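You operate a simulated robot arm through the tools that you are given. There is no shell and no other tool.

The job below is to be done with a simulated two-armed robot. You get a single attempt, and the scene is never put back.

Task
Take the stopper off the glass bottle labelled "black" on the white bench and lay it down there.

The check looks at the end state, three seconds after you hand in, the way a careful person would. Anything else that was tipped, shoved, dropped, spilled or broken makes it a failure. Lids that push on must go on centred and level and be pressed home; caps that screw on are set level and turned clockwise until they are tight.

Robot
Two 7-joint arms with two-finger parallel grippers on one trunk, on a base that moves. Base frame: it is fixed to the floor where the robot stands at the start and does not move with it; the origin is under the middle of the robot, x ahead of it, y to its left, z up. Readings come in m, degrees, newtons and seconds.
The left shoulder is at the start at [0.05, 0.177, 1.179], the right one opposite. With the tool pointing down near the work surface each hand reaches from about 0.1 to 0.68 m from the robot's upright axis, wherever it stands, measured 20 degrees to its own side. Payload 3.43 kg a hand.
Tool frame (each hand has its own): the origin (TCP) lies between the finger pads and is the grasp point; the fingertips stand 0.034 m ahead of it; z points along the fingers, y is the line along which they close. Largest opening 0.128 m; finger width 0.024, thickness 0.012; the body of the gripper, 0.048 by 0.13 m, starts 0.096 m behind the TCP.
Orientation is told as [roll, pitch, yaw] about the base's x, y, z axes, in that order, counted from this pose: with the fingers straight down and closing along the base's y, the tool's x points along the base's -x, its y along +y and its z along -z.

Tools
- The arms move only by the tool send_rows. It takes "left_increments", "right_increments" or both (then of equal length, played together; a hand with none holds still); each is a list of rows, each a list of 2 entries, a list of its own where there are three numbers: the shift along the tool's x, y, z in m, then the turn, a rotation vector about the tool's x, y, z in degrees. In form: [[[tx, ty, tz], [ax, ay, az]], ...]. A call has 1 to 20 rows; each row is the pose to reach, as a shift and turn from the pose commanded when the call began, along the tool's axes at that moment. "left_claw" and "right_claw" are, for a hand that has rows, the opening, from 0 (shut) to 1 (fully open), set as the call begins (left out, the last holds). A row lasts 0.2 s, in which the tool goes at most 0.05 m and 8.6 degrees; a call with a longer step from one row to the next is refused whole, and so is a gripper value outside its range. A pose out of reach is approached as far as the arm can. The call stops where the force on the tool passes 40 N (or 10 N more than at its start, if that is more) or the arm is blocked; 0.2 s more then pass. Each finger travels about 0.108 m/s and halts on what it meets, pressing with about 35 N; the grip force reading is that of the motor and also rises with nothing between the fingers. The clock runs only during rows and for 0.2 s after the last one: add rows that repeat a pose to give the fingers time. The reply holds the time, the measured pose of the TCP, the force on the tool along the base axes, the opening and the grip force, in the units named above and with some noise, with the torque about the TCP (base axes, N m) and any sound that the robot's microphone picked up, and new pictures: "show" is both (left out), scene, wrist or none (wrist: the cameras of the hands that moved).
- Cameras (640 x 400 px; columns grow to the right, rows downward): "scene" is now at [0.1681, -0.0002, 1.3372]; the picture's right is [-0.06, -1.00, 0.00], its down [-0.69, 0.04, -0.72] and it looks along [0.72, -0.05, -0.69] (base axes); focal length 286 px, centre (320, 200). "left" rides on the left gripper at [0.076, 0.011, -0.16] in its tool frame; the picture's right is [-0.15, 0.99, 0.00], its down [-0.88, -0.13, -0.46] and it looks along [-0.45, -0.07, 0.89] (tool axes); focal length 234 px, centre (320, 200). "right" rides on the right gripper at [0.076, -0.011, -0.16] in its tool frame; the picture's right is [0.15, 0.99, 0.00], its down [-0.88, 0.13, -0.46] and it looks along [-0.45, 0.07, 0.89] (tool axes); focal length 234 px, centre (320, 200).
- lift_body(by): slides the trunk up (or, below 0, down) by that many m; the arms and the scene camera ride with it, the base frame stays. It gives what a move gives, with no picture.
- steer(legs): drives the robot by 1 to 6 legs, each [ahead, turn to the left] in m and degrees, along the robot's own axes; the way and the turn of a leg run together, so that a leg with both is an arc; at most 1.5 m and 180 degrees a leg. The arms and the cameras ride along, it lands a little off, and it stops where it bumps. It gives what a move gives, and a new picture of the scene camera.
- aim_head(pan, tilt): turns the head with the scene camera to pan (to the left, within 80 degrees either way) and tilt (down, from -29 to 69), counted from straight ahead of the robot. It gives what a move gives, and a new picture of the scene camera.
- locate(camera, pixels): for up to 12 pixels [column, row] of the newest picture of that camera ("zoom" is the newest enlarged one), the place [x, y, z] in the base frame of the surface seen there, good to about 0.002 m, but the place of the scene camera against the robot may be out by one fixed shift of up to 0.025 m in any direction. It takes no simulated time.
- close_up(camera, box): a new picture of the part [left, top, right, bottom] of that camera's present view, enlarged. It takes no simulated time.
- hand_in(): hands the job in; it is judged then, once.

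Leave the grippers open and the arms clear of the work at the hand-in unless told otherwise.

The tools are called after "Request:" as name(argument=value, ...) on one line, values as JSON. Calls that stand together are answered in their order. send_rows: Moves the arms, as the interface text tells. Its arguments: {"type":"object","properties":{"left_increments":{"type":"array","items":{"type":"array"}},"left_claw":{"type":"number"},"right_increments":{"type":"array","items":{"type":"array"}},"right_claw":{"type":"number"},"show":{"type":"string","enum":["both","scene","wrist","none"]}},"required":[]} The other tools are called the same way: lift_body (by) moves the trunk up or down; steer (legs) drives the base; aim_head (pan, tilt) turns the head that bears the scene camera; locate (camera, pixels) gives the place of the surface under pixels of a picture; close_up (camera, box) takes an enlarged picture of a part of a camera's view; hand_in () hands the job in.

At the start:

```text
t: 0.0
left_tool_pos: [0.4624, 0.2113, 1.0445]
left_tcp_rot: [0.0, 0.0, 0.0]
left_wrist_force: [0.4, 0.1, -1.1]
left_ft_torque: [0.0, -0.01, -0.03]
left_gripper_width: 0.128
left_gripper_force: 0.1
right_tool_pos: [0.281, -0.1189, 1.1455]
right_tcp_rot: [0.1, 0.1, 0.1]
right_wrist_force: [-0.1, -0.3, -0.1]
right_ft_torque: [0.02, 0.0, 0.0]
right_gripper_width: 0.128
right_gripper_force: 0.0
trunk travel left (down, up): [-0.35, 0.051]
robot x, y, heading: [-0.0002, 0.0011, 0.1]
head pan, tilt (commanded): [-3.6, 43.6]
```

scene: 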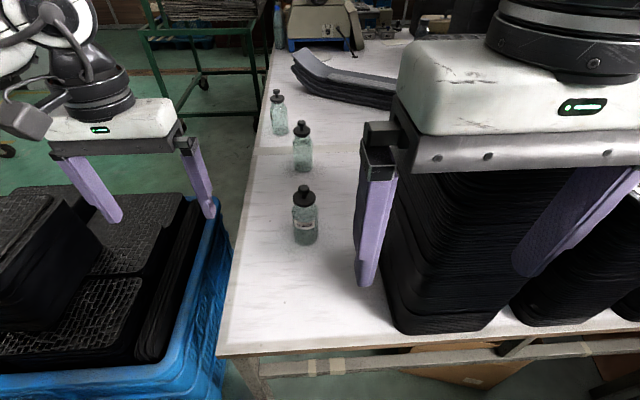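
right: 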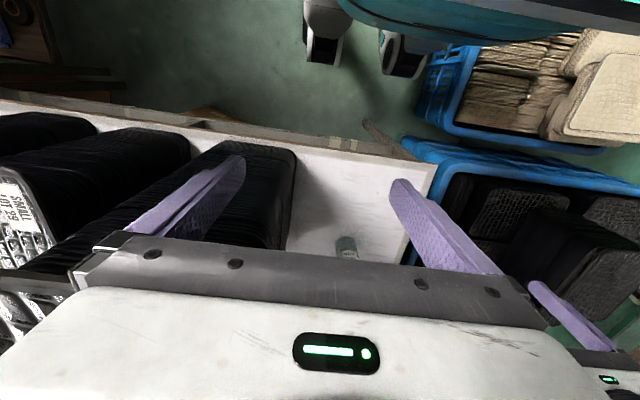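
left: 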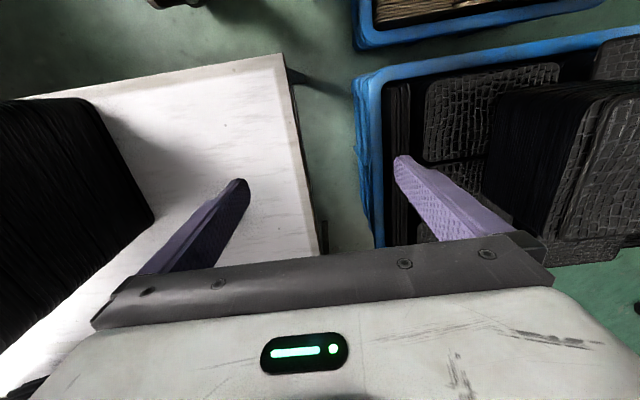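

I see three glass bottles on the white bench, near pixels (305,215), (302,147) and (278,112). I'll enlarge them to read the labels and measure where they are.

Request:
close_up(camera="scene", box=[240, 70, 360, 260])

Request:
locate(camera="scene", pixels=[[306, 188], [306, 215], [303, 243], [302, 125], [302, 150], [303, 170], [278, 93], [279, 115], [280, 133], [280, 280]])

```text
2.11 times, centred on (300, 165) of scene
```

zoom: 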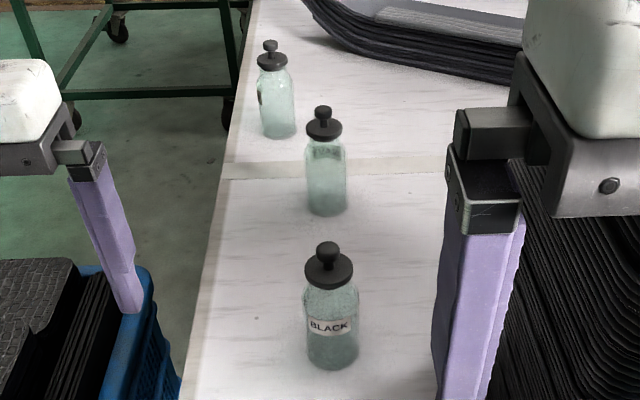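

```text
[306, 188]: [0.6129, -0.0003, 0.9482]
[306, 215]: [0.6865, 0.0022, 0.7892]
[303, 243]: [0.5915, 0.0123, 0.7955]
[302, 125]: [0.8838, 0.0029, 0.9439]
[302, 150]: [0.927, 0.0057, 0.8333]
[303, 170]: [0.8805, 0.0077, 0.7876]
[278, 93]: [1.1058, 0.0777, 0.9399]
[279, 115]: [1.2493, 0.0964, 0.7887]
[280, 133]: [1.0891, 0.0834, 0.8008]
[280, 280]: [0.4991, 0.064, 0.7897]
```

The nearest bottle carries the label "BLACK". I'll enlarge it further, along with its neighbours, to see the shape of the stopper and confirm the labels.

Request:
close_up(camera="scene", box=[270, 175, 340, 250])

Request:
close_up(camera="scene", box=[260, 80, 340, 180])

```text
5.33 times, centred on (305, 212) of scene
```

zoom: 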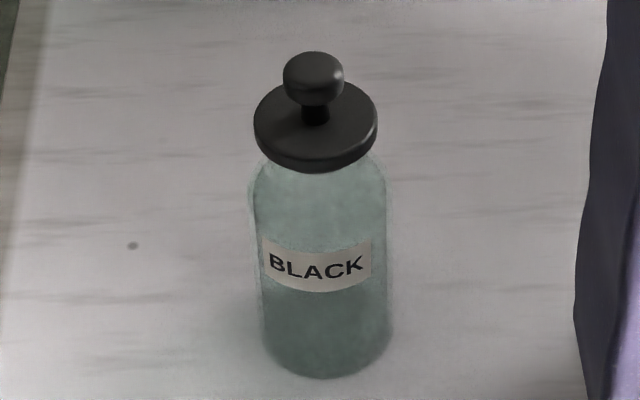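

```text
4.00 times, centred on (300, 130) of scene
```

zoom: 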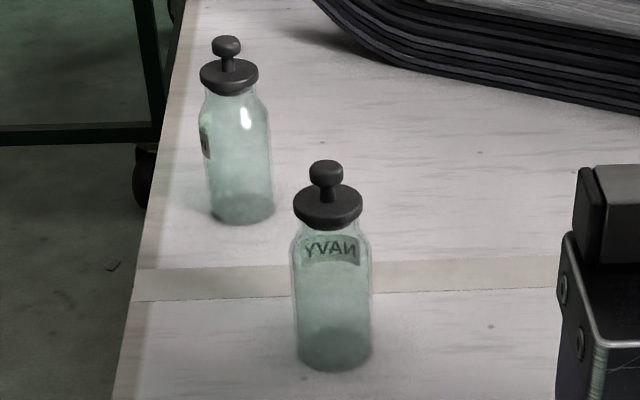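

The labels are clear now: the nearest bottle is BLACK and the middle one is NAVY, read in mirror through the glass. I'll enlarge the BLACK stopper again to measure it, and locate the stack on its right plus the bench edges.

Request:
close_up(camera="scene", box=[285, 180, 325, 205])

Request:
locate(camera="scene", pixels=[[398, 300], [405, 330], [420, 180], [500, 190], [390, 240], [480, 325], [222, 350], [262, 150], [350, 340], [310, 90], [380, 105], [540, 240]])

```text
16.00 times, centred on (305, 192) of scene
```

zoom: 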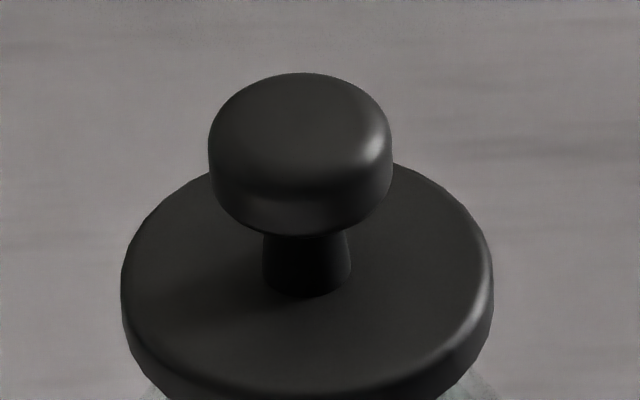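

```text
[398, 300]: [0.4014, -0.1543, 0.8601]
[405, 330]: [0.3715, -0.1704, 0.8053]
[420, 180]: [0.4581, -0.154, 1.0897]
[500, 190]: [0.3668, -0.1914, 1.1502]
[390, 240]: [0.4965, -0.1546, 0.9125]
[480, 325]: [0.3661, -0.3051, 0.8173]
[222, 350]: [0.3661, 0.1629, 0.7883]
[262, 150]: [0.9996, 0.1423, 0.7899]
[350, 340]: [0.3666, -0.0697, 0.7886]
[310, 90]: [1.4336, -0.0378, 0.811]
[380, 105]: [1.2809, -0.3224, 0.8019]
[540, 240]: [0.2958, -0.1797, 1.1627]
```

The stack's face is at about y=-0.154 and it is tall, so the left hand has the clearer way in. Now I'll measure the stopper in the enlarged picture: knob (300,130), knob edges (212,160) and (388,160), disc edges (125,280) and (488,280), and disc top (300,350).

Request:
locate(camera="zoom", pixels=[[300, 130], [300, 80], [215, 165], [386, 165], [300, 210], [305, 265], [130, 270], [485, 270], [300, 370], [300, 330], [180, 240], [430, 220]])

Request:
locate(camera="left", pixels=[[200, 120], [280, 70], [130, 200], [320, 300]])

```text
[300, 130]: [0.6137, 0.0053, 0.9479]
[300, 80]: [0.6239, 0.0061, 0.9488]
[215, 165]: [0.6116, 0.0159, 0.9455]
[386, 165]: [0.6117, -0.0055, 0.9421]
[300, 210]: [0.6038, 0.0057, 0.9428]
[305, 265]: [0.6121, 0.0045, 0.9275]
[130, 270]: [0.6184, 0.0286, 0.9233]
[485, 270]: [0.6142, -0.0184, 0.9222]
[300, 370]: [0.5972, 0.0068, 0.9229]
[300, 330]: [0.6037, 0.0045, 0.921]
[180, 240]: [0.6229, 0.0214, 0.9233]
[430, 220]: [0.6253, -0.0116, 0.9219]
```

```text
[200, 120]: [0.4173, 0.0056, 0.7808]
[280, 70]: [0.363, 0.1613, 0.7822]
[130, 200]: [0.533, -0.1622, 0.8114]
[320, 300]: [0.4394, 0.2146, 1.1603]
```

In scene readings the knob axis is at about (0.614, 0.005), with knob top z≈0.9485 and disc top z≈0.9225. The wrist camera puts the bench at 0.781 and the scene camera puts it at 0.789, so the scene camera is offset. I'll move the left hand level to a spot over the stopper, with fingertips at about 1.01, so the wrist camera can measure it accurately.

Request:
send_rows(left_increments=[[[-0.014, -0.02, 0], [0, 0, 0]], [[-0.028, -0.04, 0], [0, 0, 0]], [[-0.042, -0.06, 0], [0, 0, 0]], [[-0.056, -0.08, 0], [0, 0, 0]], [[-0.07, -0.1, 0], [0, 0, 0]], [[-0.084, -0.12, 0], [0, 0, 0]], [[-0.098, -0.14, 0], [0, 0, 0]], [[-0.112, -0.16, 0], [0, 0, 0]], [[-0.126, -0.18, 0], [0, 0, 0]], [[-0.14, -0.2, 0], [0, 0, 0]], [[-0.145, -0.206, 0], [0, 0, 0]]], show="both")

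```text
t: 2.4
left_tool_pos: [0.6061, 0.0054, 1.0415]
left_tcp_rot: [0.1, 0.0, 0.0]
left_wrist_force: [0.9, -0.8, 1.4]
left_ft_torque: [0.01, 0.02, 0.03]
left_gripper_width: 0.128
left_gripper_force: 0.1
left hand out of reach, approached as far as the arm can: row 11
right_tool_pos: [0.2799, -0.1193, 1.1449]
right_tcp_rot: [0.1, 0.0, 0.0]
right_wrist_force: [0.4, 0.2, 0.7]
right_ft_torque: [-0.02, 0.03, 0.01]
right_gripper_width: 0.128
right_gripper_force: 0.0
trunk travel left (down, up): [-0.35, 0.051]
robot x, y, heading: [0.0052, 0.0043, 0.1]
head pan, tilt (commanded): [-3.6, 43.6]
```

scene: 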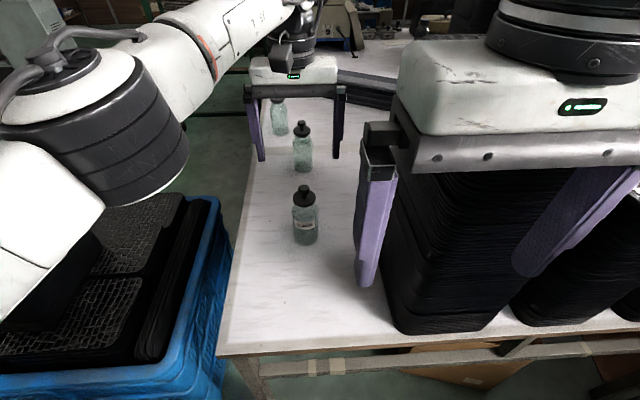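
left: 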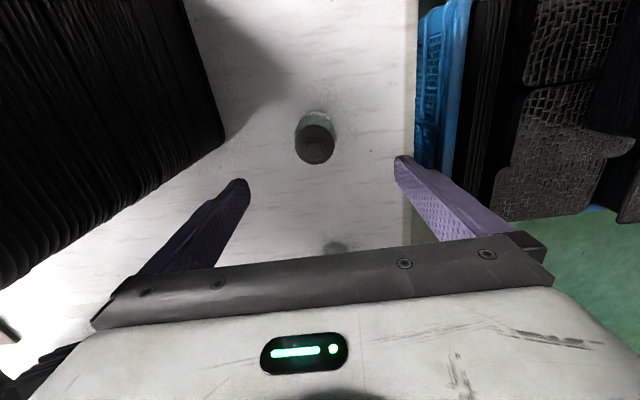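

The hand is near the bottle and at the limit of its reach. The wrist camera shows the stopper at about (315,145). I'll measure the stopper with the wrist camera and enlarge that view.

Request:
close_up(camera="left", box=[280, 100, 360, 175])

Request:
locate(camera="left", pixels=[[315, 151], [315, 145], [303, 135], [328, 135], [300, 140], [270, 110], [320, 115], [335, 190], [200, 100], [330, 245]])

```text
5.33 times, centred on (320, 138) of left
```

zoom: 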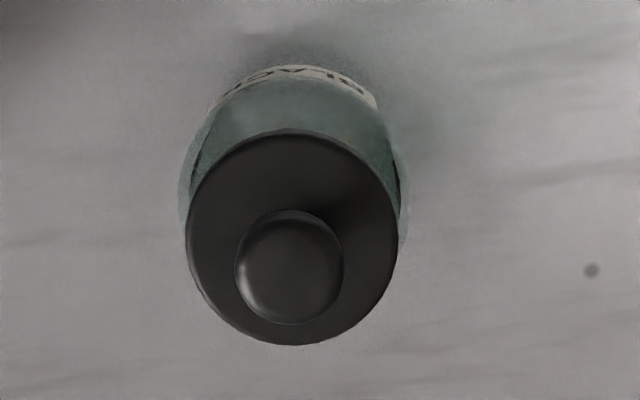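

```text
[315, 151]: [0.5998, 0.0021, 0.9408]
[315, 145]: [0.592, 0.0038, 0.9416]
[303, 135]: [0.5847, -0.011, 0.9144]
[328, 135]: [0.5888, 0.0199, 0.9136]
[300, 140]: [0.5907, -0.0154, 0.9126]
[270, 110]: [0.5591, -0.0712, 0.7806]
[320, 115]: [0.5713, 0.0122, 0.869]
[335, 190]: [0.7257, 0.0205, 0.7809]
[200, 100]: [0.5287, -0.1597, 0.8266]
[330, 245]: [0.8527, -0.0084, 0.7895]
```

Request:
locate(camera="zoom", pixels=[[290, 270], [290, 240], [290, 318], [242, 270], [338, 270], [290, 225], [190, 240], [395, 240], [290, 340], [290, 140], [290, 300]])

```text
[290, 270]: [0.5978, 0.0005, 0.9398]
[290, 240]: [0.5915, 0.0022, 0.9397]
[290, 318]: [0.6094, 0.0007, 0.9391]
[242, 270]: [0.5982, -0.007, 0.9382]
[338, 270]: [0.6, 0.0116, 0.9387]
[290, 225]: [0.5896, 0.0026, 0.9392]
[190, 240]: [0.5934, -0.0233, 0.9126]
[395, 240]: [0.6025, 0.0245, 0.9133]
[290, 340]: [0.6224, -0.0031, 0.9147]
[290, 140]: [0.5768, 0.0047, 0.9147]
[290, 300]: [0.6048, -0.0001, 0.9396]
```

The wrist camera puts the stopper axis at about (0.599, 0.001), knob top z≈0.940, knob radius ≈0.0115 and disc top z≈0.9135. I'll half-close the fingers to about 64 mm, centre over the axis and come down to TCP z≈0.99, with the fingertips still above the knob, then check again.

Request:
send_rows(left_increments=[[[0.003, -0.002, 0.0], [0, 0, 0]], [[0.007, -0.004, 0.0], [0, 0, 0]], [[0.007, -0.004, 0.01], [0, 0, 0]], [[0.007, -0.004, 0.02], [0, 0, 0]], [[0.007, -0.004, 0.03], [0, 0, 0]], [[0.007, -0.004, 0.04], [0, 0, 0]], [[0.007, -0.004, 0.05], [0, 0, 0]], [[0.007, -0.004, 0.05], [0, 0, 0]]], left_claw=0.5, show="both")

```text
t: 4.2
left_tool_pos: [0.5974, 0.0038, 0.9914]
left_tcp_rot: [0.0, 0.0, 0.0]
left_wrist_force: [-0.2, 0.0, 0.5]
left_ft_torque: [0.01, 0.01, -0.01]
left_gripper_width: 0.064
left_gripper_force: 0.2
right_tool_pos: [0.2808, -0.1191, 1.147]
right_tcp_rot: [0.2, 0.0, 0.1]
right_wrist_force: [-0.3, -0.6, 0.3]
right_ft_torque: [-0.01, 0.01, 0.05]
right_gripper_width: 0.1279
right_gripper_force: 0.1
trunk travel left (down, up): [-0.35, 0.051]
robot x, y, heading: [-0.0011, -0.0013, -0.2]
head pan, tilt (commanded): [-3.6, 43.6]
```

scene: 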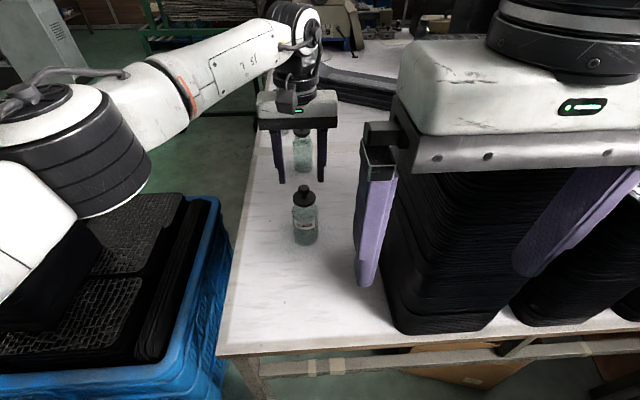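
left: 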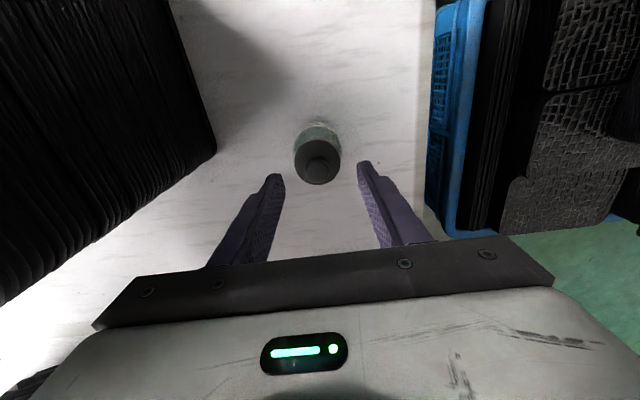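

The fingertips are just above knob height and nearly straddle it. I'll measure the knob and both fingertips again in this closer wrist view.

Request:
close_up(camera="left", box=[260, 115, 380, 190])

Request:
close_up(camera="scene", box=[255, 145, 355, 250])

```text
5.33 times, centred on (320, 152) of left
```

zoom: 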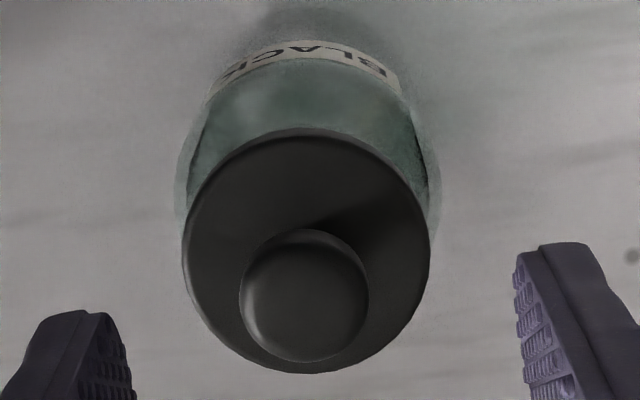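

```text
3.81 times, centred on (305, 198) of scene
```

zoom: 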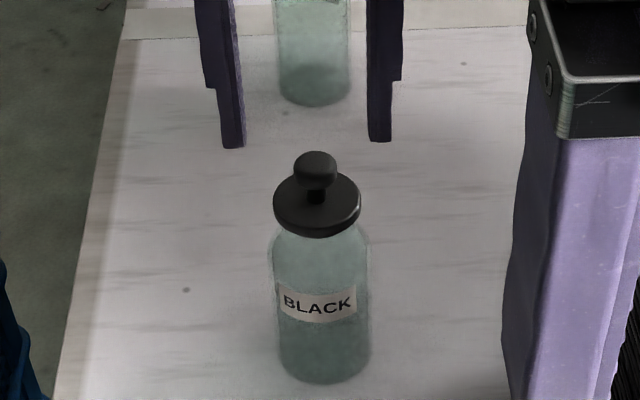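

Request:
close_up(camera="left", box=[260, 130, 380, 205])

```text
5.33 times, centred on (320, 168) of left
```

zoom: 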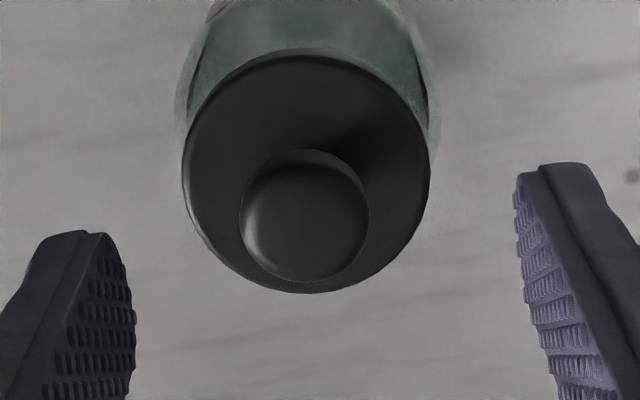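

Request:
locate(camera="zoom", pixels=[[305, 215], [305, 165], [305, 272], [246, 215], [363, 215], [188, 180], [426, 180], [305, 288], [305, 60], [95, 250], [530, 190], [110, 330]])

```text
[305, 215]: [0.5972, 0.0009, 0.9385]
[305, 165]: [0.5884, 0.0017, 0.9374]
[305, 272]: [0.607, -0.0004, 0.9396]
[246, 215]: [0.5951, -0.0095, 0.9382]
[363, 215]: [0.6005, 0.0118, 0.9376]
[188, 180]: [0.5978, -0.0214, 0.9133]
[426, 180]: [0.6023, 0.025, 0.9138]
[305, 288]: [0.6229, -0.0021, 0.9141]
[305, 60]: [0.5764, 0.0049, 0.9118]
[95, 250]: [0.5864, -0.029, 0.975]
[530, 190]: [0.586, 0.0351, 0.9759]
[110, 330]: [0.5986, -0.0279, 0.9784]
```

The knob is centred at about (0.599, 0.001) and the fingers are centred at about y=0.003. I'll shift 2.5 mm to the right (-y) and go down 38 mm. That puts the fingertips about 5 mm above the disc with the knob between the pads.

Request:
send_rows(left_increments=[[[-0.0005, -0.0025, 0.0], [0, 0, 0]], [[-0.0005, -0.0025, 0.008], [0, 0, 0]], [[-0.0005, -0.0025, 0.016], [0, 0, 0]], [[-0.0005, -0.0025, 0.024], [0, 0, 0]], [[-0.0005, -0.0025, 0.031], [0, 0, 0]], [[-0.0005, -0.0025, 0.038], [0, 0, 0]], [[-0.0005, -0.0025, 0.038], [0, 0, 0]]], left_claw=0.5, show="both")

Request:
close_up(camera="scene", box=[255, 145, 355, 250])

Request:
close_up(camera="left", box=[260, 130, 380, 205])

```text
t: 5.8
left_tool_pos: [0.5985, 0.0001, 0.955]
left_tcp_rot: [0.0, 0.0, -0.1]
left_wrist_force: [-0.2, -0.3, 0.8]
left_ft_torque: [0.02, -0.04, 0.05]
left_gripper_width: 0.064
left_gripper_force: 0.1
right_tool_pos: [0.2799, -0.1199, 1.1463]
right_tcp_rot: [0.0, 0.0, -0.1]
right_wrist_force: [-0.6, -0.8, 0.2]
right_ft_torque: [-0.02, -0.02, -0.02]
right_gripper_width: 0.1281
right_gripper_force: 0.1
trunk travel left (down, up): [-0.35, 0.051]
robot x, y, heading: [-0.0041, 0.0036, 0.2]
head pan, tilt (commanded): [-3.6, 43.6]
```

scene: 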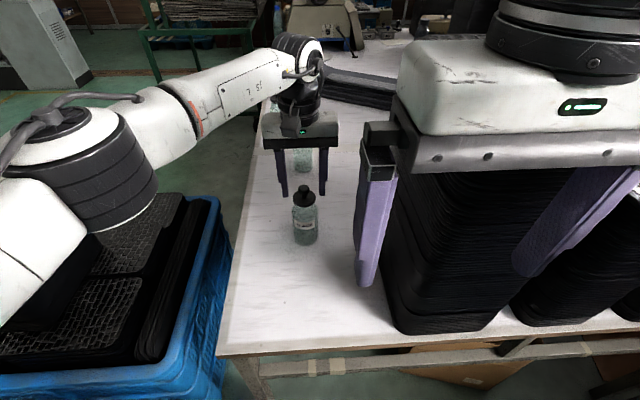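
left: 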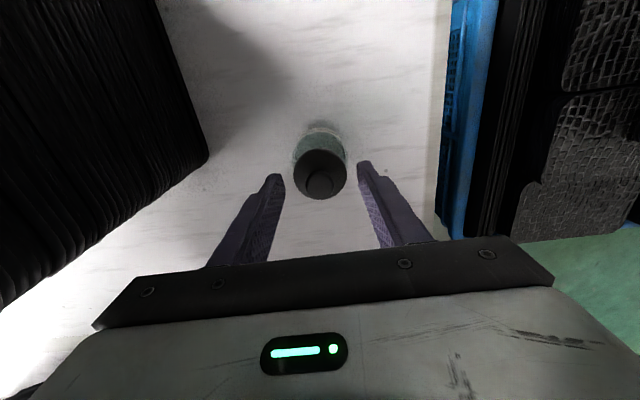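

```text
3.81 times, centred on (305, 198) of scene
```

zoom: 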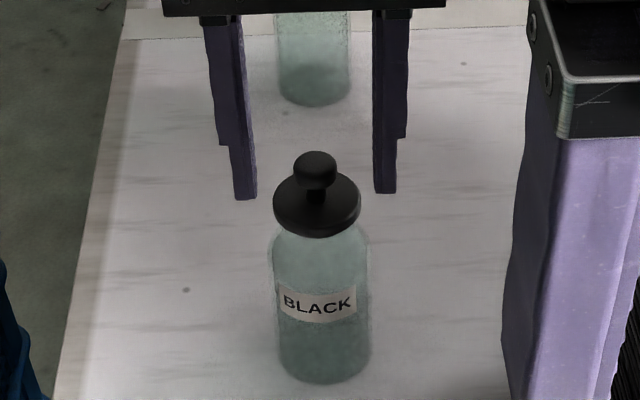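

```text
5.33 times, centred on (320, 168) of left
```

zoom: 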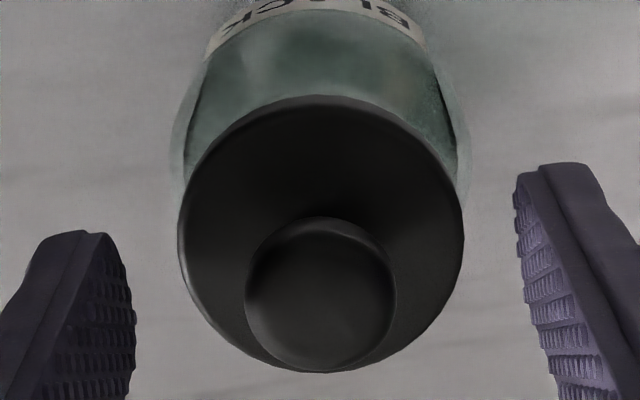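

The knob sits midway between the pads (zoom x≈316 in the scene view, ≈320 in the wrist view), and the fingertips are level with the stem, clear of the disc. Now I'll close on the knob without moving.

Request:
send_rows(left_increments=[[[0, 0, 0], [0, 0, 0]], [[0, 0, 0], [0, 0, 0]], [[0, 0, 0], [0, 0, 0]], [[0, 0, 0], [0, 0, 0]], [[0, 0, 0], [0, 0, 0]]], left_claw=0, show="wrist")

Request:
close_up(camera="scene", box=[255, 145, 355, 250])

Request:
close_up(camera="left", box=[260, 130, 380, 205])

```text
t: 7.0
left_tool_pos: [0.5972, 0.0007, 0.9534]
left_tcp_rot: [0.0, 0.1, 0.0]
left_wrist_force: [0.3, -0.5, -0.4]
left_ft_torque: [-0.02, 0.01, -0.04]
left_gripper_width: 0.0213
left_gripper_force: 34.7
right_tool_pos: [0.2801, -0.1199, 1.1456]
right_tcp_rot: [0.0, 0.0, 0.0]
right_wrist_force: [-0.7, 0.0, 0.2]
right_ft_torque: [0.03, -0.04, 0.01]
right_gripper_width: 0.1283
right_gripper_force: 0.0
trunk travel left (down, up): [-0.35, 0.051]
robot x, y, heading: [-0.0031, 0.0008, -0.1]
head pan, tilt (commanded): [-3.6, 43.6]
heard: snap
```

left: 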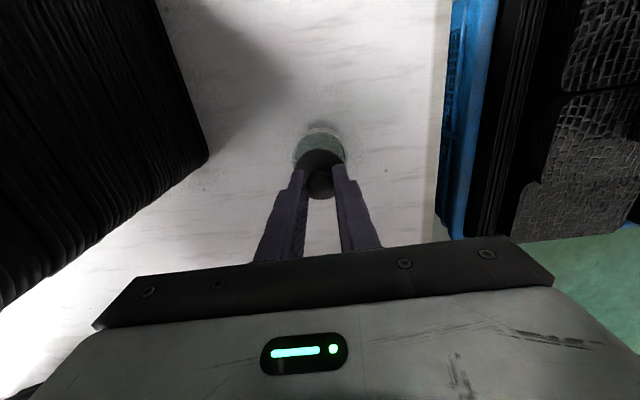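

```text
3.81 times, centred on (305, 198) of scene
```

zoom: 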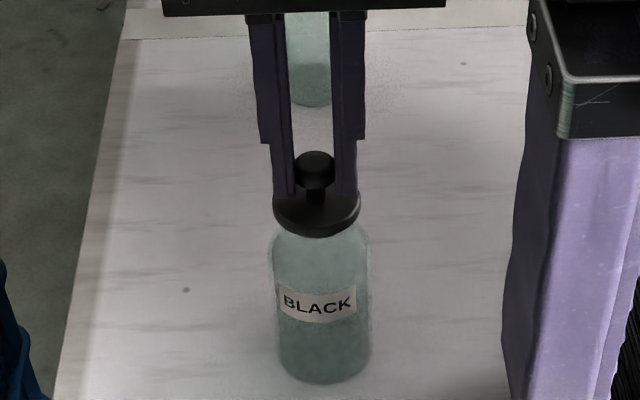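

```text
5.33 times, centred on (320, 168) of left
```

zoom: 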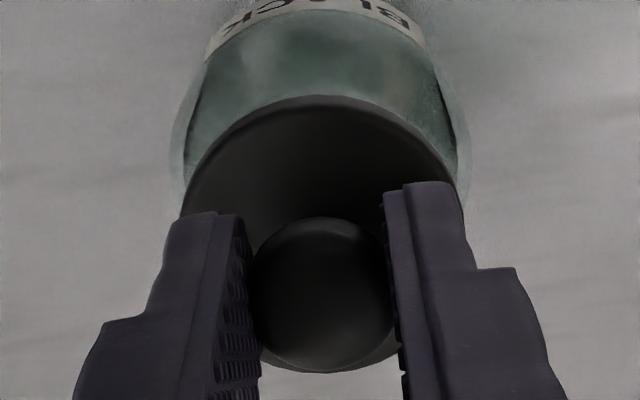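

The grip is on: width 21.3 mm, 34.7 N, no side force on the wrist. A "snap" was heard, so before pulling I'll look closely at the stopper and the bottle for damage.

Request:
close_up(camera="scene", box=[285, 180, 325, 205])

Request:
close_up(camera="scene", box=[280, 195, 330, 250])

```text
16.00 times, centred on (305, 192) of scene
```

zoom: 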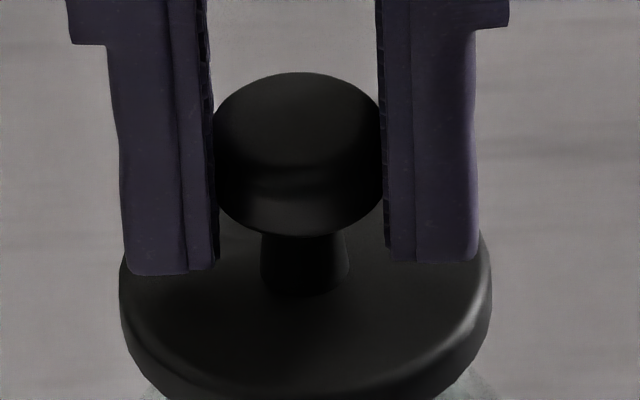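

```text
7.27 times, centred on (305, 222) of scene
```

zoom: 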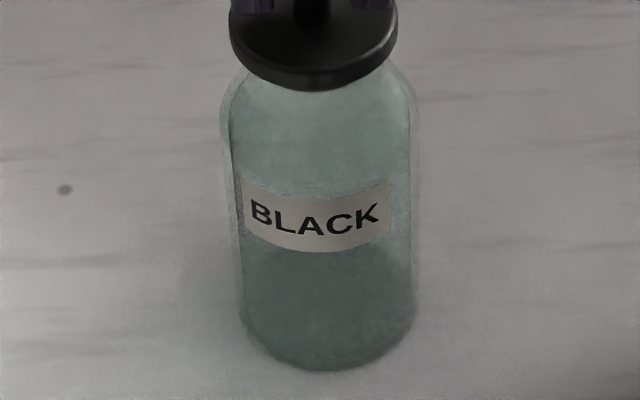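

Stopper and bottle look whole, and the fingers hold the knob squarely above the disc. I'll pull straight up 4 mm, slowly, then check the force and whether the bottle stays on the bench.

Request:
send_rows(left_increments=[[[0, 0, -0.001], [0, 0, 0]], [[0, 0, -0.002], [0, 0, 0]], [[0, 0, -0.003], [0, 0, 0]], [[0, 0, -0.004], [0, 0, 0]]], left_claw=0, show="wrist")

Request:
close_up(camera="scene", box=[280, 195, 330, 250])

Request:
close_up(camera="scene", box=[285, 180, 325, 205])

```text
t: 8.0
left_tool_pos: [0.5985, 0.0, 0.9587]
left_tcp_rot: [-0.1, 0.0, 0.0]
left_wrist_force: [1.1, -0.7, -0.4]
left_ft_torque: [0.01, 0.01, 0.0]
left_gripper_width: 0.0214
left_gripper_force: 35.2
right_tool_pos: [0.2808, -0.1201, 1.1464]
right_tcp_rot: [0.1, 0.0, 0.0]
right_wrist_force: [0.4, 0.1, 0.0]
right_ft_torque: [-0.02, -0.03, -0.02]
right_gripper_width: 0.1281
right_gripper_force: 0.0
trunk travel left (down, up): [-0.35, 0.051]
robot x, y, heading: [-0.0008, -0.0023, 0.3]
head pan, tilt (commanded): [-3.6, 43.6]
```

left: 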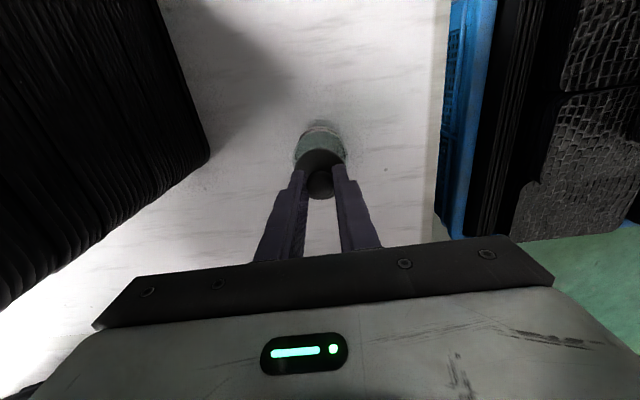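

```text
7.27 times, centred on (305, 222) of scene
```

zoom: 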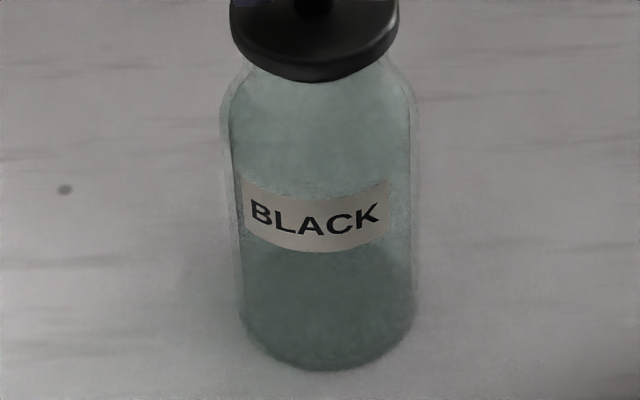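

```text
16.00 times, centred on (305, 192) of scene
```

zoom: 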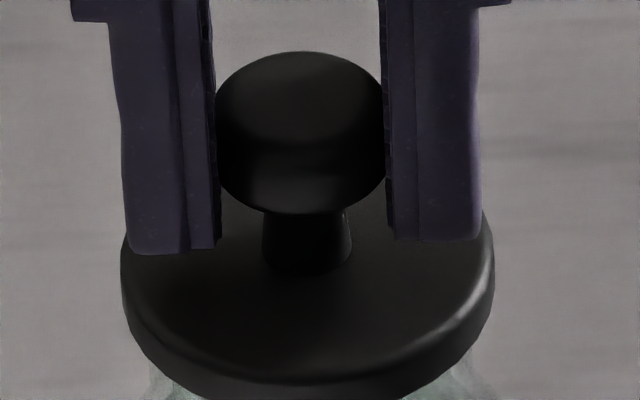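

The stopper rose 4 mm with the knob, while the label and bottle base stayed at the same pixels, so the bottle is staying put. I'll keep pulling straight up another 36 mm at a gentle pace.

Request:
send_rows(left_increments=[[[0, 0, -0.002], [0, 0, 0]], [[0, 0, -0.004], [0, 0, 0]], [[0, 0, -0.006], [0, 0, 0]], [[0, 0, -0.009], [0, 0, 0]], [[0, 0, -0.012], [0, 0, 0]], [[0, 0, -0.015], [0, 0, 0]], [[0, 0, -0.018], [0, 0, 0]], [[0, 0, -0.021], [0, 0, 0]], [[0, 0, -0.024], [0, 0, 0]], [[0, 0, -0.028], [0, 0, 0]], [[0, 0, -0.032], [0, 0, 0]], [[0, 0, -0.036], [0, 0, 0]]], left_claw=0, show="both")

Request:
close_up(camera="scene", box=[265, 150, 345, 250])

```text
t: 10.6
left_tool_pos: [0.5974, 0.0002, 0.995]
left_tcp_rot: [0.0, 0.0, 0.1]
left_wrist_force: [-0.5, -0.9, 0.1]
left_ft_torque: [-0.03, -0.02, -0.01]
left_gripper_width: 0.0216
left_gripper_force: 35.2
right_tool_pos: [0.2818, -0.1198, 1.1458]
right_tcp_rot: [0.1, 0.0, 0.0]
right_wrist_force: [-0.2, 0.1, 0.1]
right_ft_torque: [0.0, -0.01, 0.02]
right_gripper_width: 0.128
right_gripper_force: 0.0
trunk travel left (down, up): [-0.35, 0.051]
robot x, y, heading: [0.0049, 0.0009, 0.1]
head pan, tilt (commanded): [-3.6, 43.6]
```

scene: 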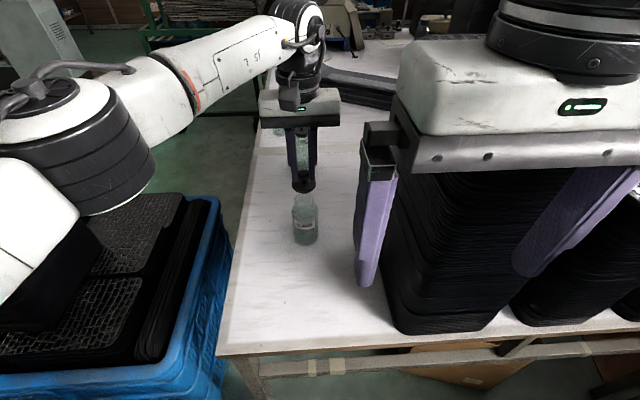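
left: 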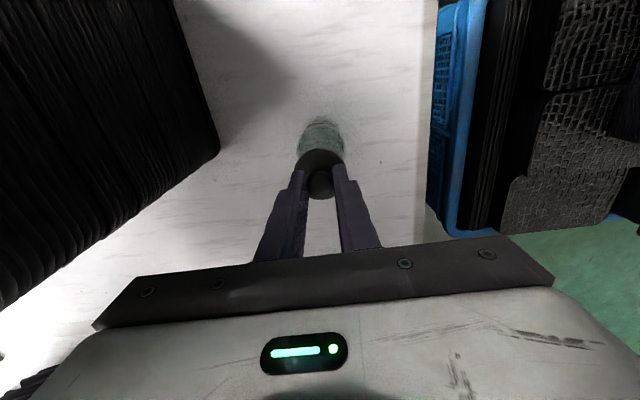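

```text
4.00 times, centred on (305, 200) of scene
```

zoom: 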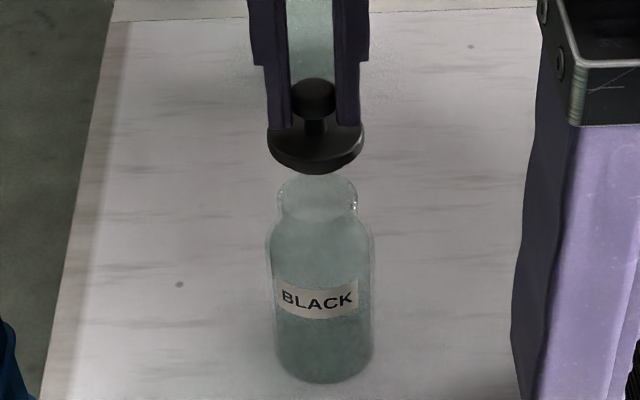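

The stopper is off and the bottle hasn't moved. I'll lift 50 mm more to clear the neck and see whether there is a plug under the disc.

Request:
send_rows(left_increments=[[[0, 0, -0.008], [0, 0, 0]], [[0, 0, -0.018], [0, 0, 0]], [[0, 0, -0.028], [0, 0, 0]], [[0, 0, -0.038], [0, 0, 0]], [[0, 0, -0.046], [0, 0, 0]], [[0, 0, -0.05], [0, 0, 0]]], left_claw=0, show="both")

Request:
close_up(camera="scene", box=[265, 100, 345, 250])

```text
t: 12.0
left_tool_pos: [0.5982, -0.0014, 1.045]
left_tcp_rot: [0.0, 0.0, 0.0]
left_wrist_force: [0.9, -0.3, -0.2]
left_ft_torque: [0.02, -0.01, 0.0]
left_gripper_width: 0.0214
left_gripper_force: 34.6
right_tool_pos: [0.2804, -0.1185, 1.1455]
right_tcp_rot: [0.2, 0.0, 0.0]
right_wrist_force: [0.6, -0.5, 0.2]
right_ft_torque: [0.0, 0.0, 0.01]
right_gripper_width: 0.1279
right_gripper_force: 0.1
trunk travel left (down, up): [-0.35, 0.051]
robot x, y, heading: [-0.0007, 0.0015, -0.1]
head pan, tilt (commanded): [-3.6, 43.6]
```

scene: 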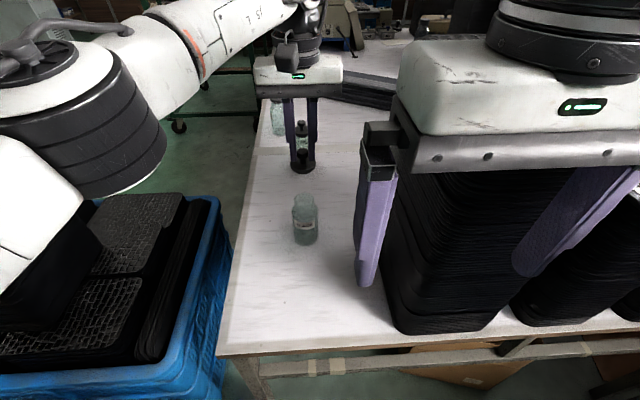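
left: 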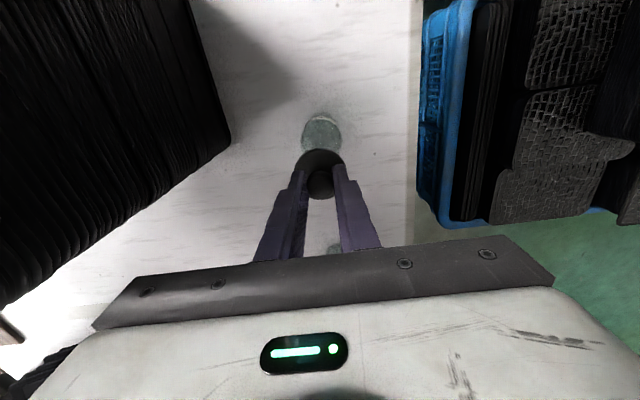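

```text
2.67 times, centred on (305, 175) of scene
```

zoom: 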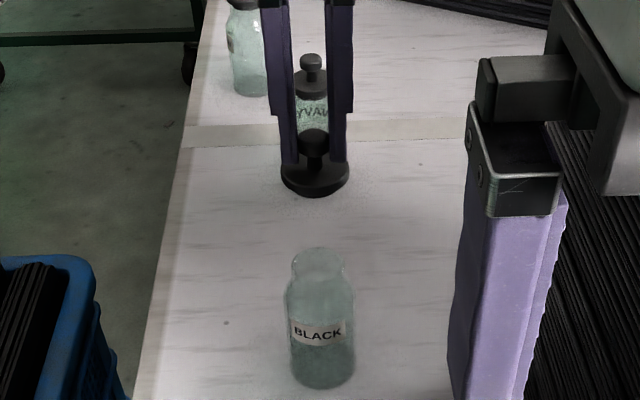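

The stopper is well clear of the bottle and I can't see a plug from above. To learn its underside shape before laying it down, I'll raise it toward camera height at about (0.50, 0.03, 1.2). That path goes up and back, away from the bottle, the stack and the right hand.

Request:
send_rows(left_increments=[[[0.0, 0.0, -0.01], [0, 0, 0]], [[0.005, 0.0, -0.03], [0, 0, 0]], [[0.012, 0.003, -0.05], [0, 0, 0]], [[0.024, 0.007, -0.07], [0, 0, 0]], [[0.038, 0.011, -0.09], [0, 0, 0]], [[0.052, 0.015, -0.107], [0, 0, 0]], [[0.066, 0.02, -0.122], [0, 0, 0]], [[0.08, 0.024, -0.137], [0, 0, 0]], [[0.092, 0.028, -0.149], [0, 0, 0]], [[0.1, 0.03, -0.155], [0, 0, 0]]], left_claw=0, show="both")

```text
t: 14.2
left_tool_pos: [0.4979, 0.0289, 1.2007]
left_tcp_rot: [0.0, 0.1, 0.1]
left_wrist_force: [0.4, 0.2, -0.2]
left_ft_torque: [-0.01, 0.0, -0.01]
left_gripper_width: 0.0213
left_gripper_force: 34.7
right_tool_pos: [0.2811, -0.1189, 1.1469]
right_tcp_rot: [0.2, 0.0, 0.1]
right_wrist_force: [0.8, -0.4, 0.1]
right_ft_torque: [0.01, 0.04, 0.01]
right_gripper_width: 0.1283
right_gripper_force: 0.1
trunk travel left (down, up): [-0.35, 0.051]
robot x, y, heading: [-0.0011, -0.0009, -0.1]
head pan, tilt (commanded): [-3.6, 43.6]
```

scene: 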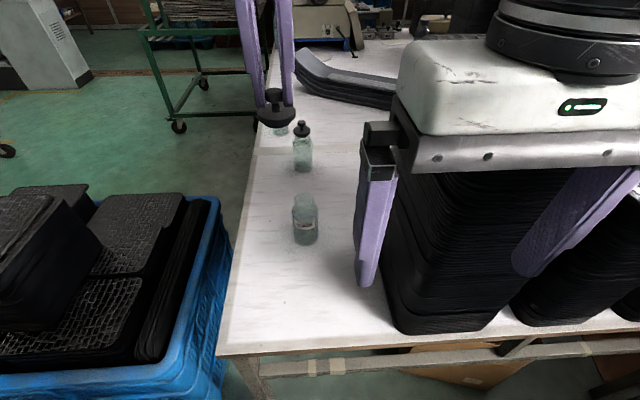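
left: 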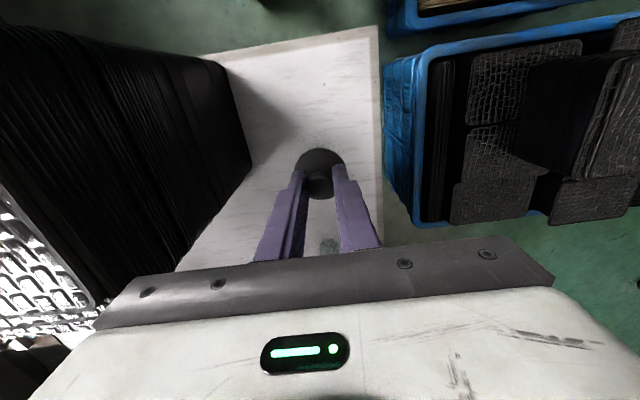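

I'll look closely at the held stopper (around pixel 277,108) and at the bottle (305,220).

Request:
close_up(camera="scene", box=[250, 80, 306, 136])

Request:
close_up(camera="scene", box=[275, 180, 335, 250])

```text
7.14 times, centred on (278, 108) of scene
```

zoom: 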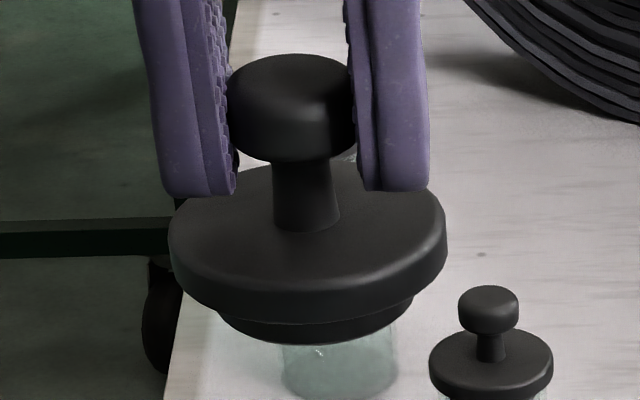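

```text
5.71 times, centred on (305, 215) of scene
```

zoom: 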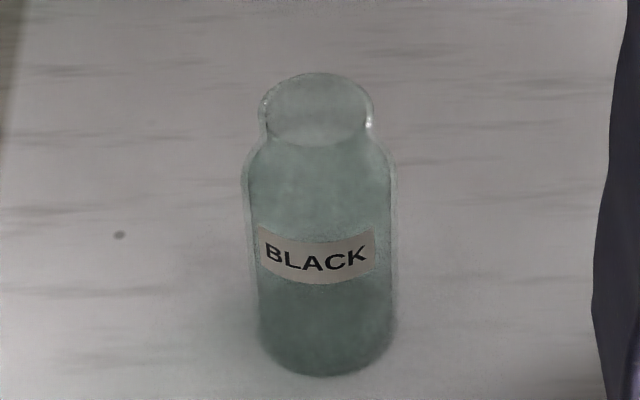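

The stopper has a short, wide, flat plug under the disc, so it can stand flat on the bench. I estimate the plug bottom at about 0.056 m below the TCP. Before coming down at about (0.46, 0.03), I'll check the height of the crate on the left and that the bench spot is clear.

Request:
locate(camera="scene", pixels=[[100, 260], [60, 200], [150, 210], [200, 215], [40, 250], [215, 240], [170, 310], [290, 290], [270, 270], [310, 300], [240, 290], [302, 200]])

Request:
locate(camera="left", pixels=[[300, 80], [330, 100], [270, 60], [350, 60], [370, 100], [245, 130], [290, 120], [480, 150], [550, 100], [330, 240]])

```text
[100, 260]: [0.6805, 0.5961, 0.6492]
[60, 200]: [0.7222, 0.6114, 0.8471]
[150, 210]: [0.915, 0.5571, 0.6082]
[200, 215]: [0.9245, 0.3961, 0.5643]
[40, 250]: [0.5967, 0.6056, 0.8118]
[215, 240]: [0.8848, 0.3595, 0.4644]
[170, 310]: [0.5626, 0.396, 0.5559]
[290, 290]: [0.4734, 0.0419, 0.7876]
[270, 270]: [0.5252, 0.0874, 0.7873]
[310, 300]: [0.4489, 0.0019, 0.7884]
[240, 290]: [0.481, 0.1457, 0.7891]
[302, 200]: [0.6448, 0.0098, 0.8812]
```

```text
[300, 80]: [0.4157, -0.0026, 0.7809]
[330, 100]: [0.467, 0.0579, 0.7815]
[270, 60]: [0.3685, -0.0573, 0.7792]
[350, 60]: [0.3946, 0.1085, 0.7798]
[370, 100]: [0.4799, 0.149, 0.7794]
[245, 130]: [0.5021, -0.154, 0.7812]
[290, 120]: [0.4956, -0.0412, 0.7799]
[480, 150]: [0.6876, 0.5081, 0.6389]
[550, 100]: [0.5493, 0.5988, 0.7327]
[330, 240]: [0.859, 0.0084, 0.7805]
```

The crate is low and well to the side, and the bench around (0.46, 0.02) is clear with its surface at z≈0.780. I'll come down over that spot to TCP z≈0.87, which leaves the plug bottom about 3 cm above the bench.

Request:
send_rows(left_increments=[[[0.006, -0.002, 0.015], [0, 0, 0]], [[0.014, -0.004, 0.035], [0, 0, 0]], [[0.022, -0.006, 0.06], [0, 0, 0]], [[0.03, -0.008, 0.085], [0, 0, 0]], [[0.038, -0.009, 0.11], [0, 0, 0]], [[0.038, -0.009, 0.135], [0, 0, 0]], [[0.038, -0.009, 0.16], [0, 0, 0]], [[0.038, -0.009, 0.185], [0, 0, 0]], [[0.038, -0.009, 0.21], [0, 0, 0]], [[0.038, -0.009, 0.235], [0, 0, 0]], [[0.038, -0.009, 0.26], [0, 0, 0]], [[0.038, -0.009, 0.28], [0, 0, 0]], [[0.038, -0.009, 0.3], [0, 0, 0]], [[0.038, -0.009, 0.315], [0, 0, 0]], [[0.038, -0.009, 0.325], [0, 0, 0]], [[0.038, -0.009, 0.33], [0, 0, 0]]], left_claw=0, show="both")

Request:
close_up(camera="scene", box=[255, 180, 355, 300])

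```text
t: 17.6
left_tool_pos: [0.4615, 0.0201, 0.8704]
left_tcp_rot: [0.0, 0.1, 0.1]
left_wrist_force: [0.4, 0.2, 0.4]
left_ft_torque: [-0.03, 0.0, 0.02]
left_gripper_width: 0.0212
left_gripper_force: 35.0
right_tool_pos: [0.2802, -0.1192, 1.1459]
right_tcp_rot: [0.0, 0.0, 0.1]
right_wrist_force: [0.2, 0.5, -0.1]
right_ft_torque: [0.0, -0.02, -0.03]
right_gripper_width: 0.128
right_gripper_force: 0.1
trunk travel left (down, up): [-0.35, 0.051]
robot x, y, heading: [-0.0003, 0.0006, -0.1]
head pan, tilt (commanded): [-3.6, 43.6]
```

scene: 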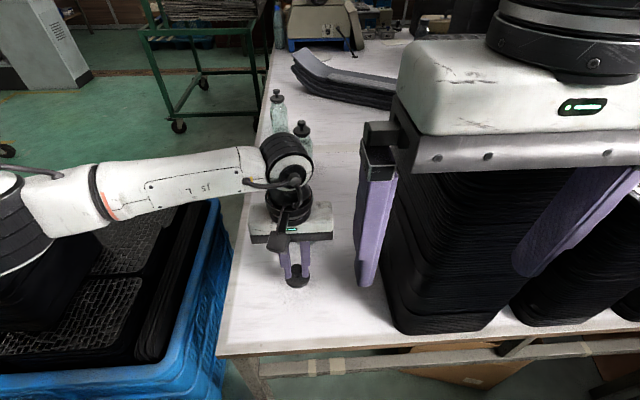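
left: 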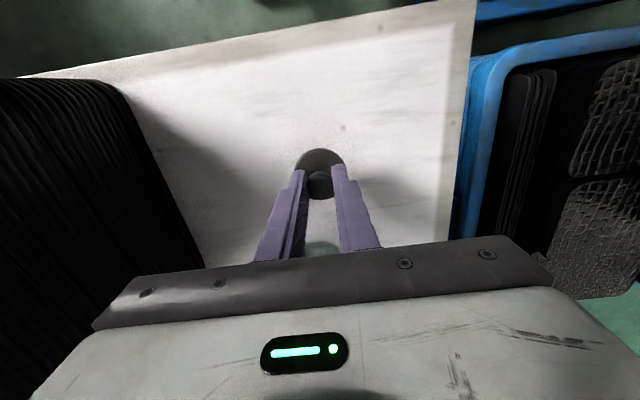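

```text
3.33 times, centred on (305, 240) of scene
```

zoom: 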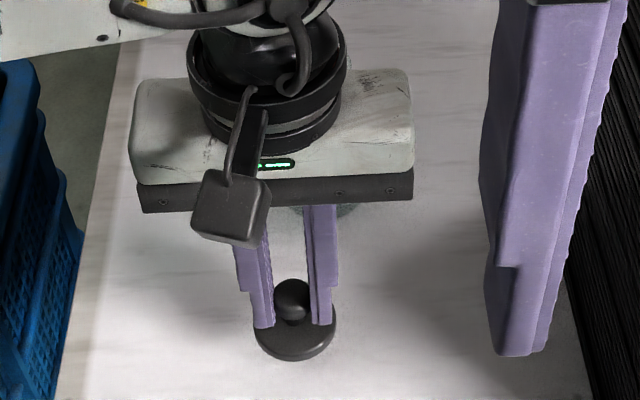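

It's clear and the forces are near zero. I'll lower 28 mm slowly and then read the force.

Request:
send_rows(left_increments=[[[0, 0, 0.005], [0, 0, 0]], [[0, 0, 0.01], [0, 0, 0]], [[0, 0, 0.015], [0, 0, 0]], [[0, 0, 0.019], [0, 0, 0]], [[0, 0, 0.022], [0, 0, 0]], [[0, 0, 0.025], [0, 0, 0]], [[0, 0, 0.027], [0, 0, 0]], [[0, 0, 0.028], [0, 0, 0]]], left_claw=0, show="wrist")

Request:
close_up(camera="scene", box=[265, 250, 335, 310])

Request:
close_up(camera="left", box=[270, 130, 370, 200])

```text
t: 19.4
left_tool_pos: [0.4608, 0.021, 0.8416]
left_tcp_rot: [0.0, 0.0, 0.0]
left_wrist_force: [0.0, 0.3, -0.6]
left_ft_torque: [0.02, 0.04, -0.02]
left_gripper_width: 0.021
left_gripper_force: 34.9
right_tool_pos: [0.2804, -0.1188, 1.1459]
right_tcp_rot: [0.2, 0.0, 0.0]
right_wrist_force: [-0.5, 0.0, 0.1]
right_ft_torque: [0.03, 0.0, 0.0]
right_gripper_width: 0.128
right_gripper_force: 0.1
trunk travel left (down, up): [-0.35, 0.051]
robot x, y, heading: [0.0007, -0.0036, 0.1]
head pan, tilt (commanded): [-3.6, 43.6]
```

left: 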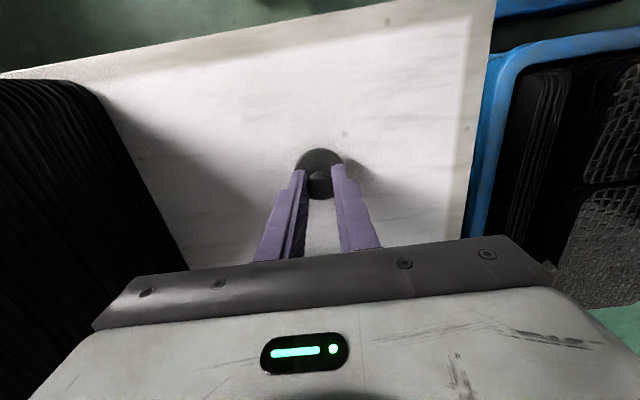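

```text
6.67 times, centred on (300, 280) of scene
```

zoom: 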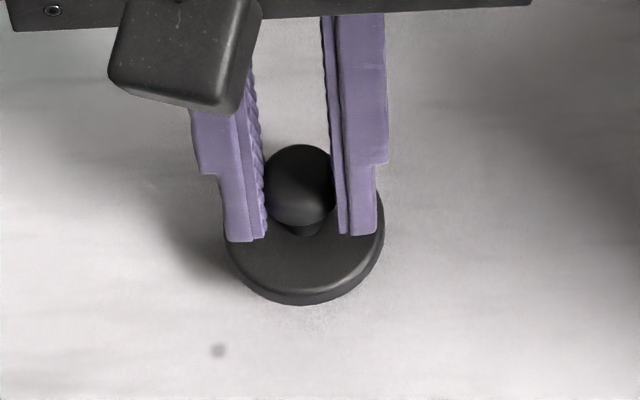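

```text
5.71 times, centred on (320, 165) of left
```

zoom: 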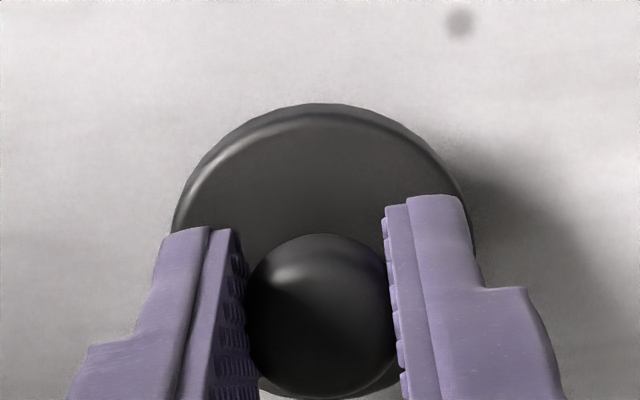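

No contact yet. I'll measure the height of the disc against the bench here.

Request:
locate(camera="zoom", pixels=[[320, 170], [250, 190], [380, 170], [320, 60], [150, 150], [520, 130], [320, 115], [320, 300]])

```text
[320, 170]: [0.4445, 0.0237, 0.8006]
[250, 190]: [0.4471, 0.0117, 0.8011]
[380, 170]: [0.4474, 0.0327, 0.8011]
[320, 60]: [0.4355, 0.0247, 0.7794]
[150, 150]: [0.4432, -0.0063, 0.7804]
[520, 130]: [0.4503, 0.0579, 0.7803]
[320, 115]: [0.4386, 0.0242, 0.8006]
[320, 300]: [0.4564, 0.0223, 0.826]
```

The disc top is at 0.801, 21 mm above the bench. I'll creep down 4 mm in 1 mm rows and check the force.

Request:
send_rows(left_increments=[[[0, 0, 0.001], [0, 0, 0]], [[0, 0, 0.002], [0, 0, 0]], [[0, 0, 0.003], [0, 0, 0]], [[0, 0, 0.004], [0, 0, 0]], [[0, 0, 0.004], [0, 0, 0]]], left_claw=0, show="none")

Request:
close_up(camera="scene", box=[265, 250, 335, 310])

```text
t: 20.6
left_tool_pos: [0.4621, 0.0203, 0.8378]
left_tcp_rot: [0.0, 0.0, 0.0]
left_wrist_force: [-0.2, 0.3, 0.1]
left_ft_torque: [0.0, 0.0, 0.0]
left_gripper_width: 0.0207
left_gripper_force: 35.1
right_tool_pos: [0.2814, -0.1201, 1.1463]
right_tcp_rot: [0.1, 0.0, 0.0]
right_wrist_force: [-0.7, -0.3, 0.0]
right_ft_torque: [0.01, 0.01, 0.0]
right_gripper_width: 0.1281
right_gripper_force: 0.0
trunk travel left (down, up): [-0.35, 0.051]
robot x, y, heading: [-0.0007, -0.001, -0.2]
head pan, tilt (commanded): [-3.6, 43.6]
```

```text
6.67 times, centred on (300, 280) of scene
```

zoom: 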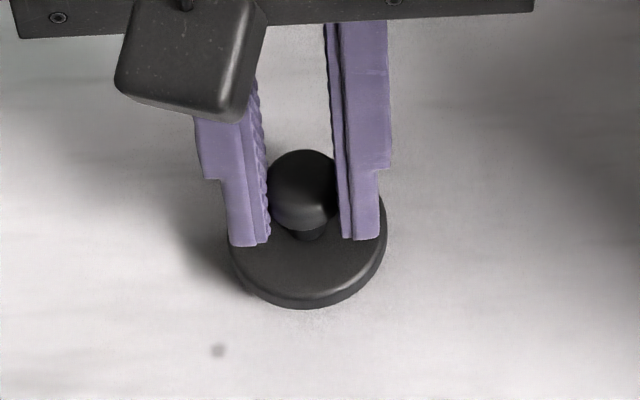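

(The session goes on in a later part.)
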